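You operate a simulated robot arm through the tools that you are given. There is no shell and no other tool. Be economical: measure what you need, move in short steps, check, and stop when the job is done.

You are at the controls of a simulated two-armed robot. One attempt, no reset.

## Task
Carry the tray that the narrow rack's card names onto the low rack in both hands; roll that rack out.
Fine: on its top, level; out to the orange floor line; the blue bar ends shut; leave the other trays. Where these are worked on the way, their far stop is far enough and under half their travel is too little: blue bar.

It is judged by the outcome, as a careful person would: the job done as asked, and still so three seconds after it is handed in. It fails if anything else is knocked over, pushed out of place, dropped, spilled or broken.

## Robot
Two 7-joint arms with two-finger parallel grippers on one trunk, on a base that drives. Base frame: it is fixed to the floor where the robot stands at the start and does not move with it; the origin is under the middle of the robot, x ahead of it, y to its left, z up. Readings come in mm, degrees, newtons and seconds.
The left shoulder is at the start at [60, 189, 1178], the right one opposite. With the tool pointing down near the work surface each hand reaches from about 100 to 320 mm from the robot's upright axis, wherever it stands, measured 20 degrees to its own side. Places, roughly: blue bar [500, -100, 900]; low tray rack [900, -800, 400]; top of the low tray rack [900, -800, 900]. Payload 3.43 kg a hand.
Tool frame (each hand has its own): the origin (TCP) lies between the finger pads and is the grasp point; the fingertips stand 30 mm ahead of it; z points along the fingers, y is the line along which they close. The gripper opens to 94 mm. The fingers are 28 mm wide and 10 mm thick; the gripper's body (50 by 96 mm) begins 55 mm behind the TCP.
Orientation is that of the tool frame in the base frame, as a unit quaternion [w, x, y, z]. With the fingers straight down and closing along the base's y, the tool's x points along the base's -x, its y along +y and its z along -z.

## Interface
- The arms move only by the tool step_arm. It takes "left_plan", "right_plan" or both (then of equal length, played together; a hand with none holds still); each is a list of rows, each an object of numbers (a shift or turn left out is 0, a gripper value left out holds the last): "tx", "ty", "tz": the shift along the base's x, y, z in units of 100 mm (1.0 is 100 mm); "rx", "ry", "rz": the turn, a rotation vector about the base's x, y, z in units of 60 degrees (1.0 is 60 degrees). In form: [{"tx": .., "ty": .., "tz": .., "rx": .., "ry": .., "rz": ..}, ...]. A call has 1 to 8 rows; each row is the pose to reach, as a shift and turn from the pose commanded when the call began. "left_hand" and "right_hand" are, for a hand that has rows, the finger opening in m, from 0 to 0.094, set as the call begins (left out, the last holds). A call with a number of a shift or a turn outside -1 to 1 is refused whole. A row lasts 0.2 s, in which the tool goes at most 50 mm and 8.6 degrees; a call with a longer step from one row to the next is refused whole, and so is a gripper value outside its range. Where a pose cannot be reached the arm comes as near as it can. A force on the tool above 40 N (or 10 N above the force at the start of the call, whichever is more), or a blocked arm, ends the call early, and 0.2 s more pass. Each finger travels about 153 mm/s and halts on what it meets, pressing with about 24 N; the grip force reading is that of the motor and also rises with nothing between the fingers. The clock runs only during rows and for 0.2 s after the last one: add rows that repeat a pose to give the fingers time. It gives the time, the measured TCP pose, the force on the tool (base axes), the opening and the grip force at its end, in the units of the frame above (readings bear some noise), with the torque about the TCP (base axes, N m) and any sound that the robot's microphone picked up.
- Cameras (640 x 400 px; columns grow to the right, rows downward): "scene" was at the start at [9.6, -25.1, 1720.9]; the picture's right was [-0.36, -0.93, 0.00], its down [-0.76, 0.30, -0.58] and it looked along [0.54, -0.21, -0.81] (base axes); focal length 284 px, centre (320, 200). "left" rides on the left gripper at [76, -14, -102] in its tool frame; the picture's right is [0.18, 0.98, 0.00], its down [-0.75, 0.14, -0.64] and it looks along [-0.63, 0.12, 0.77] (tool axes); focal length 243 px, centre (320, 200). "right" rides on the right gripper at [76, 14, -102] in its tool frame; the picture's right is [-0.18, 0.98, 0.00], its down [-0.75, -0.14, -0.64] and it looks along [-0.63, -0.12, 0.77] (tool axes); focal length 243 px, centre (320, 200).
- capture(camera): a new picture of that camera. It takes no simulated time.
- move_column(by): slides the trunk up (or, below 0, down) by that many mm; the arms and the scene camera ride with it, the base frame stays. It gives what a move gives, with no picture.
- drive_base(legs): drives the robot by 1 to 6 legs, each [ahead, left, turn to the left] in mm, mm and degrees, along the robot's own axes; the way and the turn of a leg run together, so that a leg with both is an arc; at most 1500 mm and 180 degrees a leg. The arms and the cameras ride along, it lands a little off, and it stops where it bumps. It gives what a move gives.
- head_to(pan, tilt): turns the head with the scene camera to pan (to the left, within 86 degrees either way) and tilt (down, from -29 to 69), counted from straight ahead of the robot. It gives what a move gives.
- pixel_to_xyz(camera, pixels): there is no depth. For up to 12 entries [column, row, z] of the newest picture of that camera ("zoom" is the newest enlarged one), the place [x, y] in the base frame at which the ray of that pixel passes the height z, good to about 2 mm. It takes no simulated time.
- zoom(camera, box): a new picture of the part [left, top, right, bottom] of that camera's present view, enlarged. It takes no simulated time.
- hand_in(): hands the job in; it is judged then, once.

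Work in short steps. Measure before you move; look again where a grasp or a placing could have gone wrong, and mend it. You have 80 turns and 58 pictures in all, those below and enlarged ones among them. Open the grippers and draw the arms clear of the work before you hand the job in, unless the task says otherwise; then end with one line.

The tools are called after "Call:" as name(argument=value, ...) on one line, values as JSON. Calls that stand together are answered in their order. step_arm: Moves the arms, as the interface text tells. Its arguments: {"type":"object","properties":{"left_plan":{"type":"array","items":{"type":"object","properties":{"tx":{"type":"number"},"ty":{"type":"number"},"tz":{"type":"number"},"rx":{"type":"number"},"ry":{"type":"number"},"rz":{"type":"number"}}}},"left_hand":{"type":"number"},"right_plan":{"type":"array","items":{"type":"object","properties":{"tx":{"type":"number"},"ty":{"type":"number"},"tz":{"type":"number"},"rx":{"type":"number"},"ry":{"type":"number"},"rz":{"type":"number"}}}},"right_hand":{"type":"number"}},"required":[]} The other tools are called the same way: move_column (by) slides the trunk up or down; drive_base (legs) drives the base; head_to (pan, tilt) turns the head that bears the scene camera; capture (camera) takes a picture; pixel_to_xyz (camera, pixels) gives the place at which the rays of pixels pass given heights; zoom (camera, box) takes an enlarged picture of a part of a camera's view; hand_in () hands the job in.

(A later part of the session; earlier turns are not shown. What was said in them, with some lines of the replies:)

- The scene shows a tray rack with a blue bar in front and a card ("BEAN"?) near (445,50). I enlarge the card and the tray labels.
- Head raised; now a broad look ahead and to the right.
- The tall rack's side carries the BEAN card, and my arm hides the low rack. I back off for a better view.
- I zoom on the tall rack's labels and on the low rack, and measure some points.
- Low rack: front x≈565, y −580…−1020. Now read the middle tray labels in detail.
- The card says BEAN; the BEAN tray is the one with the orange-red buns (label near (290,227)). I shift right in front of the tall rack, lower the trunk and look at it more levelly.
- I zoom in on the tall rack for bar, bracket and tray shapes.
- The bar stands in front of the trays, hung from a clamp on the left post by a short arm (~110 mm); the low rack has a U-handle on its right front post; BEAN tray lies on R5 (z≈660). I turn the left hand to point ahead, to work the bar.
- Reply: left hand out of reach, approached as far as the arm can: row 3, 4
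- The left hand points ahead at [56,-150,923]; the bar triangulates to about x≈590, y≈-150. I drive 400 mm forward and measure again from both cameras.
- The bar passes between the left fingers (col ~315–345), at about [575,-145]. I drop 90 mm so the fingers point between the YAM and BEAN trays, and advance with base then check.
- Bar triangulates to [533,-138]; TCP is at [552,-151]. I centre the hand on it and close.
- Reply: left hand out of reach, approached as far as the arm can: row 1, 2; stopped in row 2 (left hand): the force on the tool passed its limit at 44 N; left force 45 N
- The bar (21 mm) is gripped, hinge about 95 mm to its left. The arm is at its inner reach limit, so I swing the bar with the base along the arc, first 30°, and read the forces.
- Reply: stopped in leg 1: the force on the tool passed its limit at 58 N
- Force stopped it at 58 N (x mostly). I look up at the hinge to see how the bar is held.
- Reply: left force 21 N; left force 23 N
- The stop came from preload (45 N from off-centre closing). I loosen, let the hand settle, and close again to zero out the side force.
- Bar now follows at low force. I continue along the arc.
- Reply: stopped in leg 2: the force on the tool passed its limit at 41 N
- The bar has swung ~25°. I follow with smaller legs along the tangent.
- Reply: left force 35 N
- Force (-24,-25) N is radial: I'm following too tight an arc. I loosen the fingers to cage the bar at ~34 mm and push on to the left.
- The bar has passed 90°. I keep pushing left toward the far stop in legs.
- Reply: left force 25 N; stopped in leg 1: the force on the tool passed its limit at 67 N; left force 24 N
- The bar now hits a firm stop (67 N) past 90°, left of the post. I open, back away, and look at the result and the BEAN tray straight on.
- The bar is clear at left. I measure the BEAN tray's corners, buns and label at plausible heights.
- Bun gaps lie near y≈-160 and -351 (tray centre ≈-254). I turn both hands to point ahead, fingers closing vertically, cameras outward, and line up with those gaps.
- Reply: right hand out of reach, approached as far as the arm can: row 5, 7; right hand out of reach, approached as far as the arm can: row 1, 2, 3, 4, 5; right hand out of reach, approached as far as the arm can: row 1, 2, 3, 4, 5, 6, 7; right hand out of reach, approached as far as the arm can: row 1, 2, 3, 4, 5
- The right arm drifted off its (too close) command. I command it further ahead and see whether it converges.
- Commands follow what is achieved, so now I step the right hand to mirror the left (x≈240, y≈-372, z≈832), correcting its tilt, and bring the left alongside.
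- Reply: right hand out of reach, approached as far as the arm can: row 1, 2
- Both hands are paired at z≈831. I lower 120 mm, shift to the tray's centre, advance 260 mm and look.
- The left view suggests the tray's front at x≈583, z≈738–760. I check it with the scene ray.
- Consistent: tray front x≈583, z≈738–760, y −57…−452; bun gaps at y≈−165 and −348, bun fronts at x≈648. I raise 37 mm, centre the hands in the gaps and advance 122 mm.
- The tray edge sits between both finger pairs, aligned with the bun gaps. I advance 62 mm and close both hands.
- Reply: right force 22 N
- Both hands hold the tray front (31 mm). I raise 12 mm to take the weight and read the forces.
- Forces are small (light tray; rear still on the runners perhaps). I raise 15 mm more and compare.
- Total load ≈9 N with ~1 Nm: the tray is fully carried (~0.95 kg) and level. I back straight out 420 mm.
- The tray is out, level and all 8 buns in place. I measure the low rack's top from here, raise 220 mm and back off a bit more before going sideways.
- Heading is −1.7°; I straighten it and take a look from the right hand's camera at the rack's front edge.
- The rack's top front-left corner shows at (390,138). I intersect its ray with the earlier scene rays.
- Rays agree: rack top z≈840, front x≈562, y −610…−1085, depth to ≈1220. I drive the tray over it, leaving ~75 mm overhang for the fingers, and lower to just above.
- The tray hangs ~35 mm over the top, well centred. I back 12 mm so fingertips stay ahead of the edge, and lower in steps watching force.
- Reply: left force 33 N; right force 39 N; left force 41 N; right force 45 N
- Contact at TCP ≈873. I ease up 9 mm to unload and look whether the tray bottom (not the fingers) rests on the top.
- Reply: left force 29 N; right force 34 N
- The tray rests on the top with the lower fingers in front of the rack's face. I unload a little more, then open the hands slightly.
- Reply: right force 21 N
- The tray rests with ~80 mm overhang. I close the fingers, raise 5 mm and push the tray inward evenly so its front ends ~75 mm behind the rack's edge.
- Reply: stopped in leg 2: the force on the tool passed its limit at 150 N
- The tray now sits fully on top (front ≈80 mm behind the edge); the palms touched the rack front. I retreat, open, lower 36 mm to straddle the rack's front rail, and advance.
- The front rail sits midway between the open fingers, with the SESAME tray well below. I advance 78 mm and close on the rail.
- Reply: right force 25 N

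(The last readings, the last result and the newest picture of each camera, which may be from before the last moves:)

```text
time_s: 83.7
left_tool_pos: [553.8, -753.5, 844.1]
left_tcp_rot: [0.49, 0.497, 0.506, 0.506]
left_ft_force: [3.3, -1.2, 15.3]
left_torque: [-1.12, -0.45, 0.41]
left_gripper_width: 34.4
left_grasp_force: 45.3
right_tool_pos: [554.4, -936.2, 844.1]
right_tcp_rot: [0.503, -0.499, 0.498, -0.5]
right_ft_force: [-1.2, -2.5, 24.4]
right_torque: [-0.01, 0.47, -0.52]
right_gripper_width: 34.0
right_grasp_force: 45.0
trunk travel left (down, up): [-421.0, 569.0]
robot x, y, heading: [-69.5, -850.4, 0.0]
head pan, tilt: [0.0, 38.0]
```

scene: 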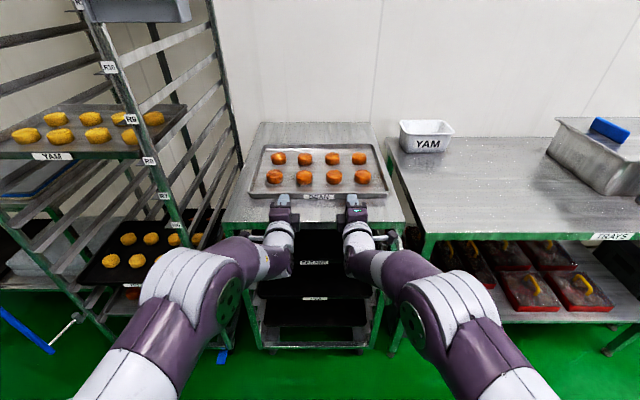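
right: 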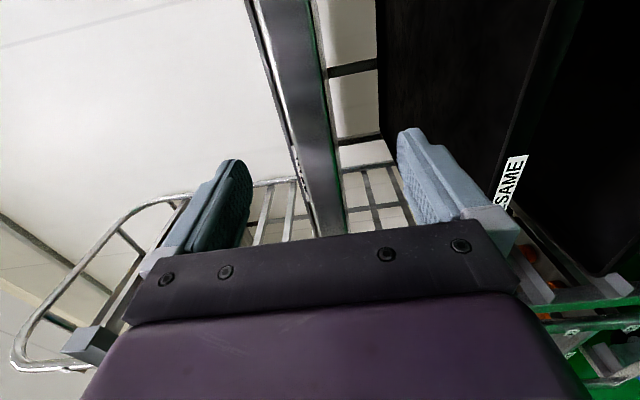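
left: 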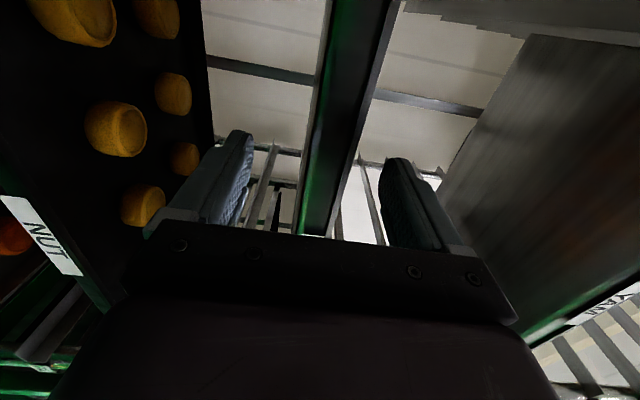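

Rail gripped (34 mm, both). I relieve the 5 mm height strain and try pulling 50 mm.

Call:
move_column(by=5)

Call:
drive_base(legs=[[-50, 0, 0]])

Call:
capture(camera="scene")

```text
time_s: 84.2
left_tool_pos: [553.4, -752.5, 846.0]
left_tcp_rot: [0.487, 0.501, 0.507, 0.505]
left_ft_force: [4.3, -0.8, 3.9]
left_torque: [-0.86, -0.5, 0.15]
left_gripper_width: 34.7
left_grasp_force: 44.4
right_tool_pos: [555.5, -938.1, 844.6]
right_tcp_rot: [-0.5, 0.502, -0.501, 0.497]
right_ft_force: [-5.8, -1.9, 16.3]
right_torque: [0.04, -0.13, -0.08]
right_gripper_width: 34.5
right_grasp_force: 45.0
trunk travel left (down, up): [-426.0, 564.0]
robot x, y, heading: [-61.2, -853.9, 0.3]
head pan, tilt: [0.0, 38.0]
```

```text
time_s: 85.1
left_tool_pos: [504.6, -752.8, 845.0]
left_tcp_rot: [0.487, 0.501, 0.508, 0.504]
left_ft_force: [-1.0, -1.9, -4.8]
left_torque: [-0.78, -1.22, 0.22]
left_gripper_width: 34.7
left_grasp_force: 45.5
right_tool_pos: [506.8, -937.6, 844.2]
right_tcp_rot: [-0.5, 0.503, -0.5, 0.497]
right_ft_force: [-3.6, -1.4, 11.0]
right_torque: [0.12, -0.9, -0.16]
right_gripper_width: 34.8
right_grasp_force: 45.0
trunk travel left (down, up): [-426.0, 564.0]
robot x, y, heading: [-112.0, -854.0, 0.4]
head pan, tilt: [0.0, 38.0]
```

```text
9 pictures are left
```

scene: 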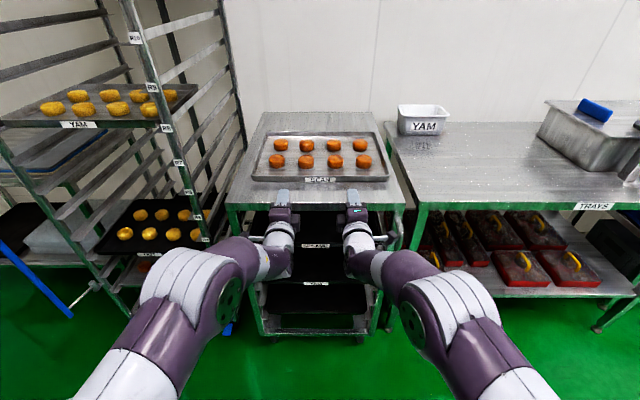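

The rack rolls along, tray steady. I pull on 450 mm in two legs.

Call:
drive_base(legs=[[-200, 0, 0], [-250, 0, 0]])

Call:
head_to(pan=0, tilt=60)

Call:
capture(camera="scene")

```text
time_s: 88.1
left_tool_pos: [57.0, -753.6, 845.5]
left_tcp_rot: [0.49, 0.5, 0.508, 0.502]
left_ft_force: [-19.2, 16.3, 14.6]
left_torque: [-0.32, -0.91, 0.61]
left_gripper_width: 34.4
left_grasp_force: 44.7
right_tool_pos: [56.9, -936.0, 844.7]
right_tcp_rot: [-0.498, 0.503, -0.499, 0.5]
right_ft_force: [17.9, 19.8, -3.0]
right_torque: [0.63, -0.55, -0.01]
right_gripper_width: 34.8
right_grasp_force: 45.1
trunk travel left (down, up): [-426.0, 564.0]
robot x, y, heading: [-563.4, -852.3, -0.2]
head pan, tilt: [0.0, 38.0]
```

```text
time_s: 89.0
left_tool_pos: [56.1, -752.7, 844.9]
left_tcp_rot: [0.489, 0.5, 0.509, 0.502]
left_ft_force: [8.7, 10.4, 2.5]
left_torque: [-0.51, -0.72, 1.26]
left_gripper_width: 35.0
left_grasp_force: 44.7
right_tool_pos: [57.0, -936.6, 845.1]
right_tcp_rot: [-0.498, 0.503, -0.5, 0.499]
right_ft_force: [-5.6, 10.7, 7.3]
right_torque: [0.53, -0.52, 1.17]
right_gripper_width: 34.7
right_grasp_force: 45.2
trunk travel left (down, up): [-426.0, 564.0]
robot x, y, heading: [-559.7, -850.7, 0.2]
head pan, tilt: [0.0, 60.0]
```

```text
8 pictures are left
```

scene: 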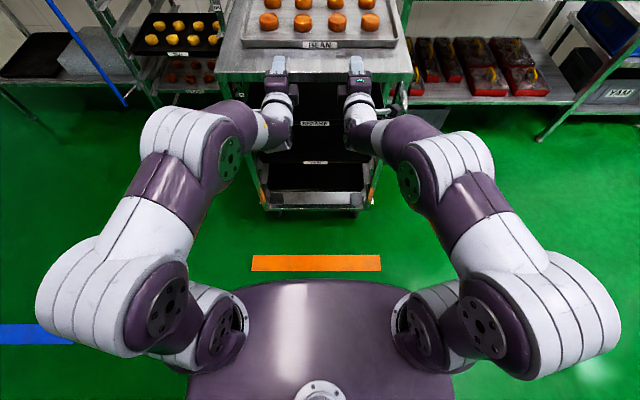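

The orange line is in view (rows 255–271). I measure it against the rack's front.

Call:
pixel_to_xyz(camera="scene", pixels=[[253, 255, 0], [380, 255, 0], [253, 271, 0], [380, 271, 0], [220, 82, 857], [410, 82, 857], [265, 209, 80], [365, 209, 80], [318, 82, 857]])

```text
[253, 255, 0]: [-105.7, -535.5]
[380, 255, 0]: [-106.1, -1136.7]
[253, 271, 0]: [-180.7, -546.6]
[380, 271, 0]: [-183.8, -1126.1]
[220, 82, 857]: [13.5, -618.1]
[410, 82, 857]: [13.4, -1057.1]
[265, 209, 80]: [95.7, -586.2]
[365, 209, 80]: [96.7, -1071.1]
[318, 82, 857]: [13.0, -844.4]
```

Line spans x −106…−182; rack front is at ≈55. I pull 200 mm more so the front stands over the line's middle.

Call:
drive_base(legs=[[-200, 0, 0]])

Call:
capture(camera="scene")

```text
time_s: 90.6
left_tool_pos: [-147.3, -753.9, 845.1]
left_tcp_rot: [0.488, 0.5, 0.509, 0.503]
left_ft_force: [25.4, 6.7, -3.2]
left_torque: [-0.53, -0.89, -0.2]
left_gripper_width: 34.5
left_grasp_force: 44.8
right_tool_pos: [-146.9, -936.2, 845.3]
right_tcp_rot: [-0.499, 0.503, -0.5, 0.498]
right_ft_force: [-25.1, 6.8, 12.0]
right_torque: [0.19, -0.52, -0.63]
right_gripper_width: 34.2
right_grasp_force: 45.2
trunk travel left (down, up): [-426.0, 564.0]
robot x, y, heading: [-764.4, -850.5, -0.0]
head pan, tilt: [0.0, 60.0]
```

```text
7 pictures are left
```

scene: 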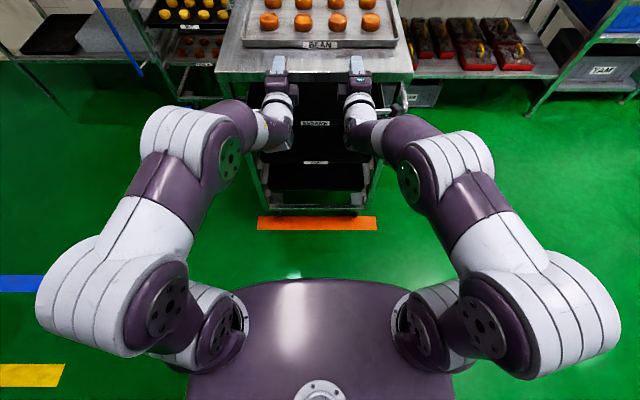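

The rack's front now stands over the orange line, tray aboard. I release the rail, back off 110 mm, and look left along my route back to the bar.

Call:
step_arm(left_plan=[{}, {}, {}], right_plan=[{}, {}, {}], left_hand=0.08, right_hand=0.08)

Call:
drive_base(legs=[[-110, 0, 0]])

Call:
head_to(pan=50, tilt=35)

Call:
capture(camera="scene")

```text
time_s: 91.4
left_tool_pos: [-145.9, -754.7, 843.8]
left_tcp_rot: [0.488, 0.5, 0.508, 0.504]
left_ft_force: [0.1, -0.8, -0.2]
left_torque: [-0.02, 0.01, 0.0]
left_gripper_width: 79.9
left_grasp_force: 0.1
right_tool_pos: [-145.4, -937.3, 844.3]
right_tcp_rot: [-0.499, 0.503, -0.501, 0.497]
right_ft_force: [0.5, 0.6, 0.9]
right_torque: [-0.02, 0.04, -0.01]
right_gripper_width: 80.0
right_grasp_force: 0.0
trunk travel left (down, up): [-426.0, 564.0]
robot x, y, heading: [-766.9, -850.2, 0.3]
head pan, tilt: [0.0, 60.0]
```

```text
time_s: 92.6
left_tool_pos: [-257.0, -754.8, 845.2]
left_tcp_rot: [0.488, 0.5, 0.507, 0.504]
left_ft_force: [0.0, 0.1, 0.0]
left_torque: [0.02, 0.04, 0.02]
left_gripper_width: 79.9
left_grasp_force: 0.1
right_tool_pos: [-257.1, -938.5, 844.4]
right_tcp_rot: [-0.5, 0.502, -0.5, 0.497]
right_ft_force: [0.2, 0.4, 0.5]
right_torque: [0.01, -0.01, 0.01]
right_gripper_width: 80.1
right_grasp_force: 0.1
trunk travel left (down, up): [-426.0, 564.0]
robot x, y, heading: [-879.8, -848.9, -0.4]
head pan, tilt: [0.0, 60.0]
```

```text
time_s: 93.8
left_tool_pos: [-256.5, -754.9, 844.5]
left_tcp_rot: [0.488, 0.501, 0.507, 0.503]
left_ft_force: [-0.5, 0.3, -0.4]
left_torque: [0.0, -0.04, -0.02]
left_gripper_width: 80.1
left_grasp_force: 0.1
right_tool_pos: [-256.9, -938.6, 844.1]
right_tcp_rot: [-0.499, 0.502, -0.501, 0.498]
right_ft_force: [0.2, -0.7, -0.5]
right_torque: [0.03, -0.03, 0.02]
right_gripper_width: 80.2
right_grasp_force: 0.0
trunk travel left (down, up): [-426.0, 564.0]
robot x, y, heading: [-879.0, -848.9, -0.2]
head pan, tilt: [50.0, 35.0]
```

```text
6 pictures are left
```

scene: 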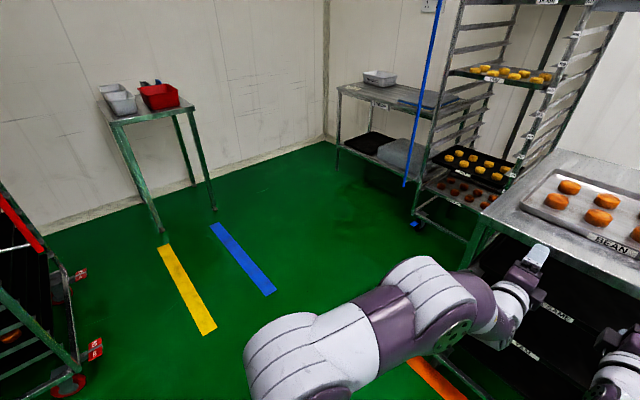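

A parked cart stands at about [−1230, 240], so I go left 450 mm first, then diagonally forward-left to stay well clear; meanwhile the right hand is rolled back so its fingers straddle a vertical bar.

Call:
drive_base(legs=[[0, 450, 0], [330, 485, 0]])

Call:
step_arm(right_plan=[{"rx": 0.142}, {"rx": 0.284}, {"rx": 0.426}, {"rx": 0.568}, {"rx": 0.71}, {"rx": 0.852}, {"rx": 0.99}], right_hand=0.07)

Call:
step_arm(right_plan=[{"rx": 0.13}, {"rx": 0.26}, {"rx": 0.39}, {"rx": 0.51}, {"rx": 0.51}], right_hand=0.07)

Call:
head_to(pan=0, tilt=30)

Call:
capture(camera="scene")

```text
time_s: 99.4
left_tool_pos: [76.7, 180.9, 844.1]
left_tcp_rot: [0.487, 0.499, 0.509, 0.504]
left_ft_force: [-0.6, 0.0, -0.4]
left_torque: [0.01, 0.0, 0.0]
left_gripper_width: 79.8
left_grasp_force: 0.0
right_tool_pos: [77.4, -2.7, 843.2]
right_tcp_rot: [-0.5, 0.504, -0.499, 0.496]
right_ft_force: [0.0, 1.2, 0.3]
right_torque: [-0.01, 0.0, 0.01]
right_gripper_width: 80.1
right_grasp_force: 0.1
trunk travel left (down, up): [-426.0, 564.0]
robot x, y, heading: [-544.5, 80.4, 0.1]
head pan, tilt: [50.0, 35.0]
```

```text
time_s: 101.0
left_tool_pos: [75.8, 180.4, 844.0]
left_tcp_rot: [0.487, 0.5, 0.509, 0.504]
left_ft_force: [0.3, 0.5, 0.1]
left_torque: [0.0, 0.04, 0.01]
left_gripper_width: 79.8
left_grasp_force: 0.0
right_tool_pos: [77.8, -2.4, 843.0]
right_tcp_rot: [0.684, -0.189, 0.68, -0.184]
right_ft_force: [-0.3, 0.0, 0.3]
right_torque: [0.0, 0.0, -0.01]
right_gripper_width: 70.1
right_grasp_force: 0.1
trunk travel left (down, up): [-426.0, 564.0]
robot x, y, heading: [-543.8, 79.8, 0.2]
head pan, tilt: [50.0, 35.0]
```

```text
time_s: 102.2
left_tool_pos: [76.3, 181.4, 844.4]
left_tcp_rot: [0.487, 0.5, 0.509, 0.504]
left_ft_force: [0.3, 0.5, -0.3]
left_torque: [0.01, 0.02, 0.02]
left_gripper_width: 80.0
left_grasp_force: 0.1
right_tool_pos: [77.4, -2.8, 844.0]
right_tcp_rot: [0.71, -0.002, 0.704, 0.003]
right_ft_force: [0.7, 0.0, -0.2]
right_torque: [-0.01, -0.01, 0.0]
right_gripper_width: 70.1
right_grasp_force: 0.1
trunk travel left (down, up): [-426.0, 564.0]
robot x, y, heading: [-542.2, 79.8, 0.0]
head pan, tilt: [50.0, 35.0]
```

```text
time_s: 103.4
left_tool_pos: [76.2, 182.1, 843.3]
left_tcp_rot: [0.485, 0.5, 0.51, 0.505]
left_ft_force: [0.3, 0.6, 0.2]
left_torque: [0.02, 0.02, -0.01]
left_gripper_width: 80.1
left_grasp_force: 0.1
right_tool_pos: [77.0, -2.2, 844.0]
right_tcp_rot: [0.71, -0.002, 0.704, 0.002]
right_ft_force: [1.0, -1.1, -0.2]
right_torque: [-0.01, -0.01, -0.01]
right_gripper_width: 70.0
right_grasp_force: 0.0
trunk travel left (down, up): [-426.0, 564.0]
robot x, y, heading: [-545.0, 84.3, 0.2]
head pan, tilt: [0.0, 30.0]
```

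```text
5 pictures are left
```

scene: 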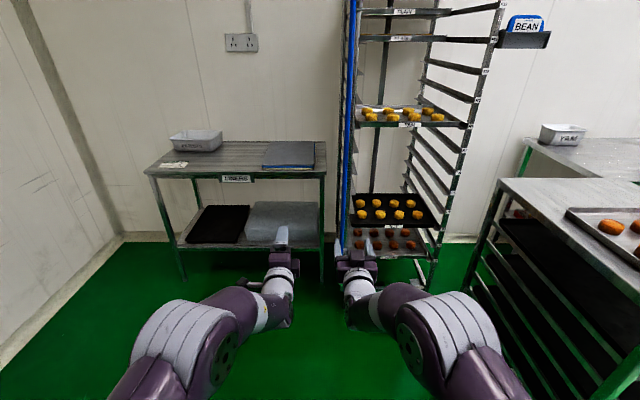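

The bar stands at about y≈−30. I align the right hand to it and advance 290 mm, then check with the right hand's camera.

Call:
drive_base(legs=[[0, -28, 0], [290, 0, 0]])

Call:
capture(camera="right")

```text
time_s: 105.9
left_tool_pos: [371.8, 152.8, 843.1]
left_tcp_rot: [0.486, 0.5, 0.51, 0.503]
left_ft_force: [0.0, 0.1, -0.4]
left_torque: [0.0, -0.03, 0.02]
left_gripper_width: 79.8
left_grasp_force: 0.1
right_tool_pos: [371.8, -29.8, 843.3]
right_tcp_rot: [0.709, -0.001, 0.705, 0.001]
right_ft_force: [0.6, -0.3, -0.7]
right_torque: [-0.01, 0.0, 0.01]
right_gripper_width: 69.8
right_grasp_force: 0.0
trunk travel left (down, up): [-426.0, 564.0]
robot x, y, heading: [-248.0, 55.4, 0.3]
head pan, tilt: [0.0, 30.0]
```

```text
4 pictures are left
```

right: 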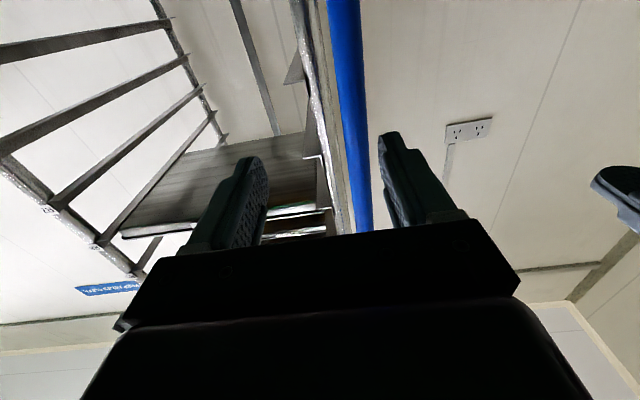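

Bar is between the fingers, near the left one (y≈−8). I move the left hand 100 mm outward for clearance, shift 18 mm left, and advance 60 mm to cage the bar.

Call:
step_arm(left_plan=[{"ty": 0.35}, {"ty": 0.7}, {"ty": 1.0}, {"ty": 1.0}])

Call:
drive_base(legs=[[0, 18, 0], [62, 0, 0]])

Call:
drive_base(legs=[[5, -50, 0]])

```text
time_s: 106.9
left_tool_pos: [375.2, 212.3, 850.5]
left_tcp_rot: [0.478, 0.494, 0.517, 0.51]
left_ft_force: [-0.2, -0.6, 0.9]
left_torque: [0.01, 0.02, 0.01]
left_gripper_width: 80.2
left_grasp_force: 0.0
left hand out of reach, approached as far as the arm can: row 2, 3, 4
right_tool_pos: [371.7, -30.0, 844.9]
right_tcp_rot: [0.711, -0.002, 0.703, 0.002]
right_ft_force: [-0.7, 0.1, -0.5]
right_torque: [0.0, 0.03, -0.02]
right_gripper_width: 70.2
right_grasp_force: 0.0
trunk travel left (down, up): [-426.0, 564.0]
robot x, y, heading: [-250.6, 52.6, 0.3]
head pan, tilt: [0.0, 30.0]
```

```text
time_s: 108.2
left_tool_pos: [438.2, 232.1, 849.4]
left_tcp_rot: [0.477, 0.495, 0.518, 0.51]
left_ft_force: [0.6, -0.6, -0.2]
left_torque: [-0.03, -0.02, -0.02]
left_gripper_width: 80.0
left_grasp_force: 0.1
right_tool_pos: [436.9, -12.0, 842.3]
right_tcp_rot: [0.71, -0.003, 0.704, 0.002]
right_ft_force: [-0.2, -0.8, 0.1]
right_torque: [0.04, -0.05, 0.0]
right_gripper_width: 70.0
right_grasp_force: 0.1
trunk travel left (down, up): [-426.0, 564.0]
robot x, y, heading: [-185.6, 72.9, 0.3]
head pan, tilt: [0.0, 30.0]
```

```text
time_s: 109.1
left_tool_pos: [444.2, 180.8, 850.7]
left_tcp_rot: [0.477, 0.494, 0.517, 0.51]
left_ft_force: [0.2, -1.2, 0.5]
left_torque: [-0.01, 0.02, 0.05]
left_gripper_width: 79.9
left_grasp_force: 0.0
right_tool_pos: [438.7, -61.8, 842.9]
right_tcp_rot: [0.71, -0.002, 0.704, 0.002]
right_ft_force: [0.6, 0.4, 0.2]
right_torque: [-0.02, 0.06, 0.06]
right_gripper_width: 70.0
right_grasp_force: 0.1
trunk travel left (down, up): [-426.0, 564.0]
robot x, y, heading: [-184.3, 24.0, 0.4]
head pan, tilt: [0.0, 30.0]
```

Forces stay low. I continue pushing right along the arc and then check.

Call:
drive_base(legs=[[12, -40, 0], [20, -22, 0]])

Call:
capture(camera="right")

```text
time_s: 110.5
left_tool_pos: [477.4, 118.1, 849.5]
left_tcp_rot: [0.477, 0.496, 0.517, 0.509]
left_ft_force: [-1.1, -0.4, 0.6]
left_torque: [-0.01, -0.01, 0.0]
left_gripper_width: 80.2
left_grasp_force: 0.0
right_tool_pos: [473.1, -126.6, 843.0]
right_tcp_rot: [0.71, -0.002, 0.704, 0.002]
right_ft_force: [0.2, -0.4, -0.6]
right_torque: [0.02, 0.0, 0.03]
right_gripper_width: 69.8
right_grasp_force: 0.0
trunk travel left (down, up): [-426.0, 564.0]
robot x, y, heading: [-147.9, -43.1, 0.1]
head pan, tilt: [0.0, 30.0]
```

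```text
3 pictures are left
```

right: 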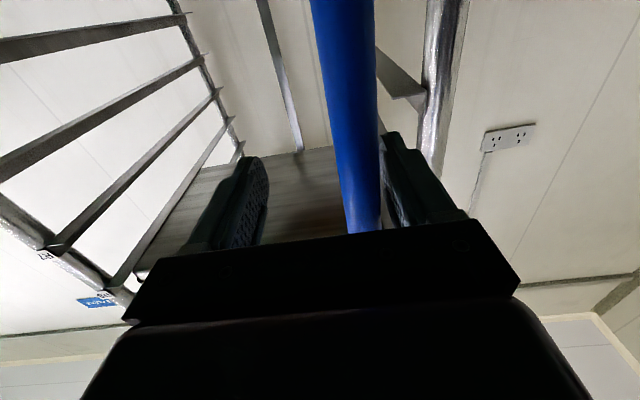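

Caged and halfway; the bar leans on the left finger near the palm. I push forward so the palm closes it, in short legs.

Call:
drive_base(legs=[[40, -12, 0], [35, -7, 0]])

Call:
drive_base(legs=[[12, 0, 0], [8, 0, 0]])

Call:
drive_base(legs=[[6, 0, 0], [5, 0, 0]])

```text
time_s: 111.8
left_tool_pos: [552.2, 100.0, 850.3]
left_tcp_rot: [0.477, 0.495, 0.518, 0.509]
left_ft_force: [-0.6, 0.4, 0.1]
left_torque: [-0.01, 0.0, 0.0]
left_gripper_width: 80.3
left_grasp_force: 0.0
right_tool_pos: [548.2, -142.8, 841.8]
right_tcp_rot: [0.709, -0.004, 0.706, 0.004]
right_ft_force: [-0.7, 0.3, -0.3]
right_torque: [0.01, 0.0, 0.0]
right_gripper_width: 70.2
right_grasp_force: 0.0
trunk travel left (down, up): [-426.0, 564.0]
robot x, y, heading: [-75.1, -60.5, 0.2]
head pan, tilt: [0.0, 30.0]
```

```text
time_s: 112.9
left_tool_pos: [572.5, 101.3, 850.3]
left_tcp_rot: [0.476, 0.495, 0.518, 0.51]
left_ft_force: [0.0, 0.2, 0.0]
left_torque: [0.0, -0.01, -0.01]
left_gripper_width: 79.9
left_grasp_force: 0.1
right_tool_pos: [567.8, -142.1, 843.0]
right_tcp_rot: [0.71, -0.002, 0.705, 0.002]
right_ft_force: [0.4, 0.2, -0.2]
right_torque: [-0.01, 0.0, -0.01]
right_gripper_width: 70.1
right_grasp_force: 0.0
trunk travel left (down, up): [-426.0, 564.0]
robot x, y, heading: [-54.4, -61.0, 0.2]
head pan, tilt: [0.0, 30.0]
```

```text
time_s: 113.9
left_tool_pos: [579.4, 100.5, 850.0]
left_tcp_rot: [0.478, 0.494, 0.517, 0.51]
left_ft_force: [0.2, 0.8, 0.1]
left_torque: [0.01, 0.03, -0.04]
left_gripper_width: 80.1
left_grasp_force: 0.1
right_tool_pos: [576.0, -143.1, 843.8]
right_tcp_rot: [0.71, -0.002, 0.704, 0.002]
right_ft_force: [-11.0, 0.3, 0.4]
right_torque: [-0.03, 0.35, 0.06]
right_gripper_width: 70.2
right_grasp_force: 0.1
trunk travel left (down, up): [-426.0, 564.0]
robot x, y, heading: [-45.1, -59.4, 0.4]
head pan, tilt: [0.0, 30.0]
```

At TCP x=576 a −11 N contact appears, right where the bar's closed stop was predicted. One more small push to confirm.

Call:
drive_base(legs=[[5, 0, 0]])

Call:
drive_base(legs=[[-200, 0, 0], [-250, 0, 0]])

Call:
head_to(pan=-32, tilt=30)

Call:
capture(camera="scene")

```text
time_s: 114.8
left_tool_pos: [582.2, 99.8, 852.0]
left_tcp_rot: [0.478, 0.495, 0.518, 0.509]
left_ft_force: [0.1, 0.5, 0.1]
left_torque: [-0.03, -0.04, 0.02]
left_gripper_width: 80.4
left_grasp_force: 0.0
right_tool_pos: [576.1, -143.0, 843.4]
right_tcp_rot: [0.709, -0.002, 0.705, 0.001]
right_ft_force: [-19.2, -1.1, 7.0]
right_torque: [0.03, 0.88, 0.15]
right_gripper_width: 70.0
right_grasp_force: 0.2
trunk travel left (down, up): [-426.0, 564.0]
robot x, y, heading: [-39.1, -59.2, 0.4]
head pan, tilt: [0.0, 30.0]
stopped in leg 1: the robot was blocked; the commanded pose is now the measured one
```

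```text
time_s: 117.8
left_tool_pos: [130.2, 98.6, 850.7]
left_tcp_rot: [0.478, 0.496, 0.516, 0.509]
left_ft_force: [0.1, 0.9, -0.2]
left_torque: [-0.02, -0.02, -0.03]
left_gripper_width: 80.1
left_grasp_force: 0.1
right_tool_pos: [123.5, -145.6, 842.7]
right_tcp_rot: [0.709, -0.001, 0.705, 0.0]
right_ft_force: [-0.5, 0.1, 0.6]
right_torque: [0.02, 0.02, 0.02]
right_gripper_width: 69.9
right_grasp_force: 0.0
trunk travel left (down, up): [-426.0, 564.0]
robot x, y, heading: [-494.2, -59.4, -0.2]
head pan, tilt: [0.0, 30.0]
```

```text
time_s: 118.8
left_tool_pos: [130.6, 97.3, 850.2]
left_tcp_rot: [0.478, 0.496, 0.517, 0.508]
left_ft_force: [0.3, -0.4, 0.7]
left_torque: [-0.01, -0.02, 0.01]
left_gripper_width: 79.9
left_grasp_force: 0.0
right_tool_pos: [124.9, -145.0, 842.3]
right_tcp_rot: [0.708, -0.001, 0.706, 0.0]
right_ft_force: [0.3, -0.3, 0.6]
right_torque: [0.0, 0.0, 0.0]
right_gripper_width: 70.1
right_grasp_force: 0.1
trunk travel left (down, up): [-426.0, 564.0]
robot x, y, heading: [-495.2, -61.1, -0.1]
head pan, tilt: [-32.0, 30.0]
```

```text
2 pictures are left
```

scene: 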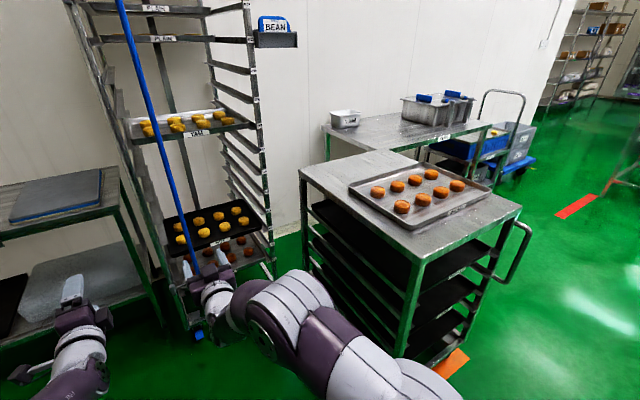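

The bar is shut across the trays again, and the tray lies level on the rolled-out rack. I verify the rack's front position against the line.

Call:
pixel_to_xyz(camera="scene", pixels=[[421, 260, 857], [521, 208, 857], [299, 172, 857], [396, 356, 60], [465, 338, 60], [436, 376, 0], [469, 352, 0], [396, 228, 860], [492, 190, 860]])

Call:
zoom(camera="scene", box=[340, 150, 540, 400])

```text
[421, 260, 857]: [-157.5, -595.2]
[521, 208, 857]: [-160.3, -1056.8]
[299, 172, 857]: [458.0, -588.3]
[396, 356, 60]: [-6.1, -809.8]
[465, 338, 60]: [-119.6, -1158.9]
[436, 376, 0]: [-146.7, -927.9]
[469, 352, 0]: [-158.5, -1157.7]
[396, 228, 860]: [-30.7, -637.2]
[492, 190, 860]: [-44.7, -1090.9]
```

```text
1.60 times, centred on (440, 275) of scene
```

zoom: 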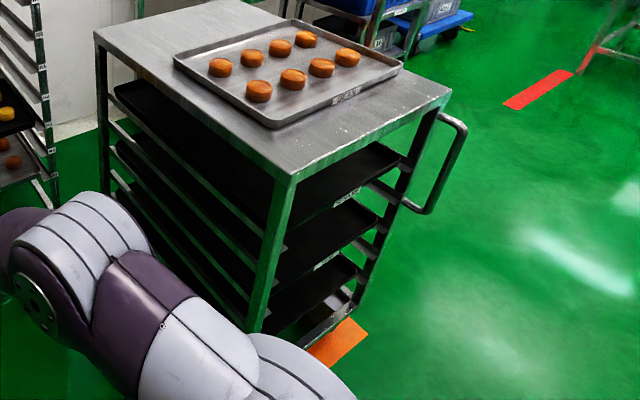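

Rack front is at x≈−158, inside the line band (−106…−182), and square. The tray is level on top with all its buns, the bar is shut, and the grippers are open and clear. I hand in.

Call:
hand_in()

```text
The job is handed in.
```

The BEAN tray sits level on top of the low rack, with its buns in place. The rack is rolled out with its front over the orange line, the blue bar is shut again, and the other trays were left alone.
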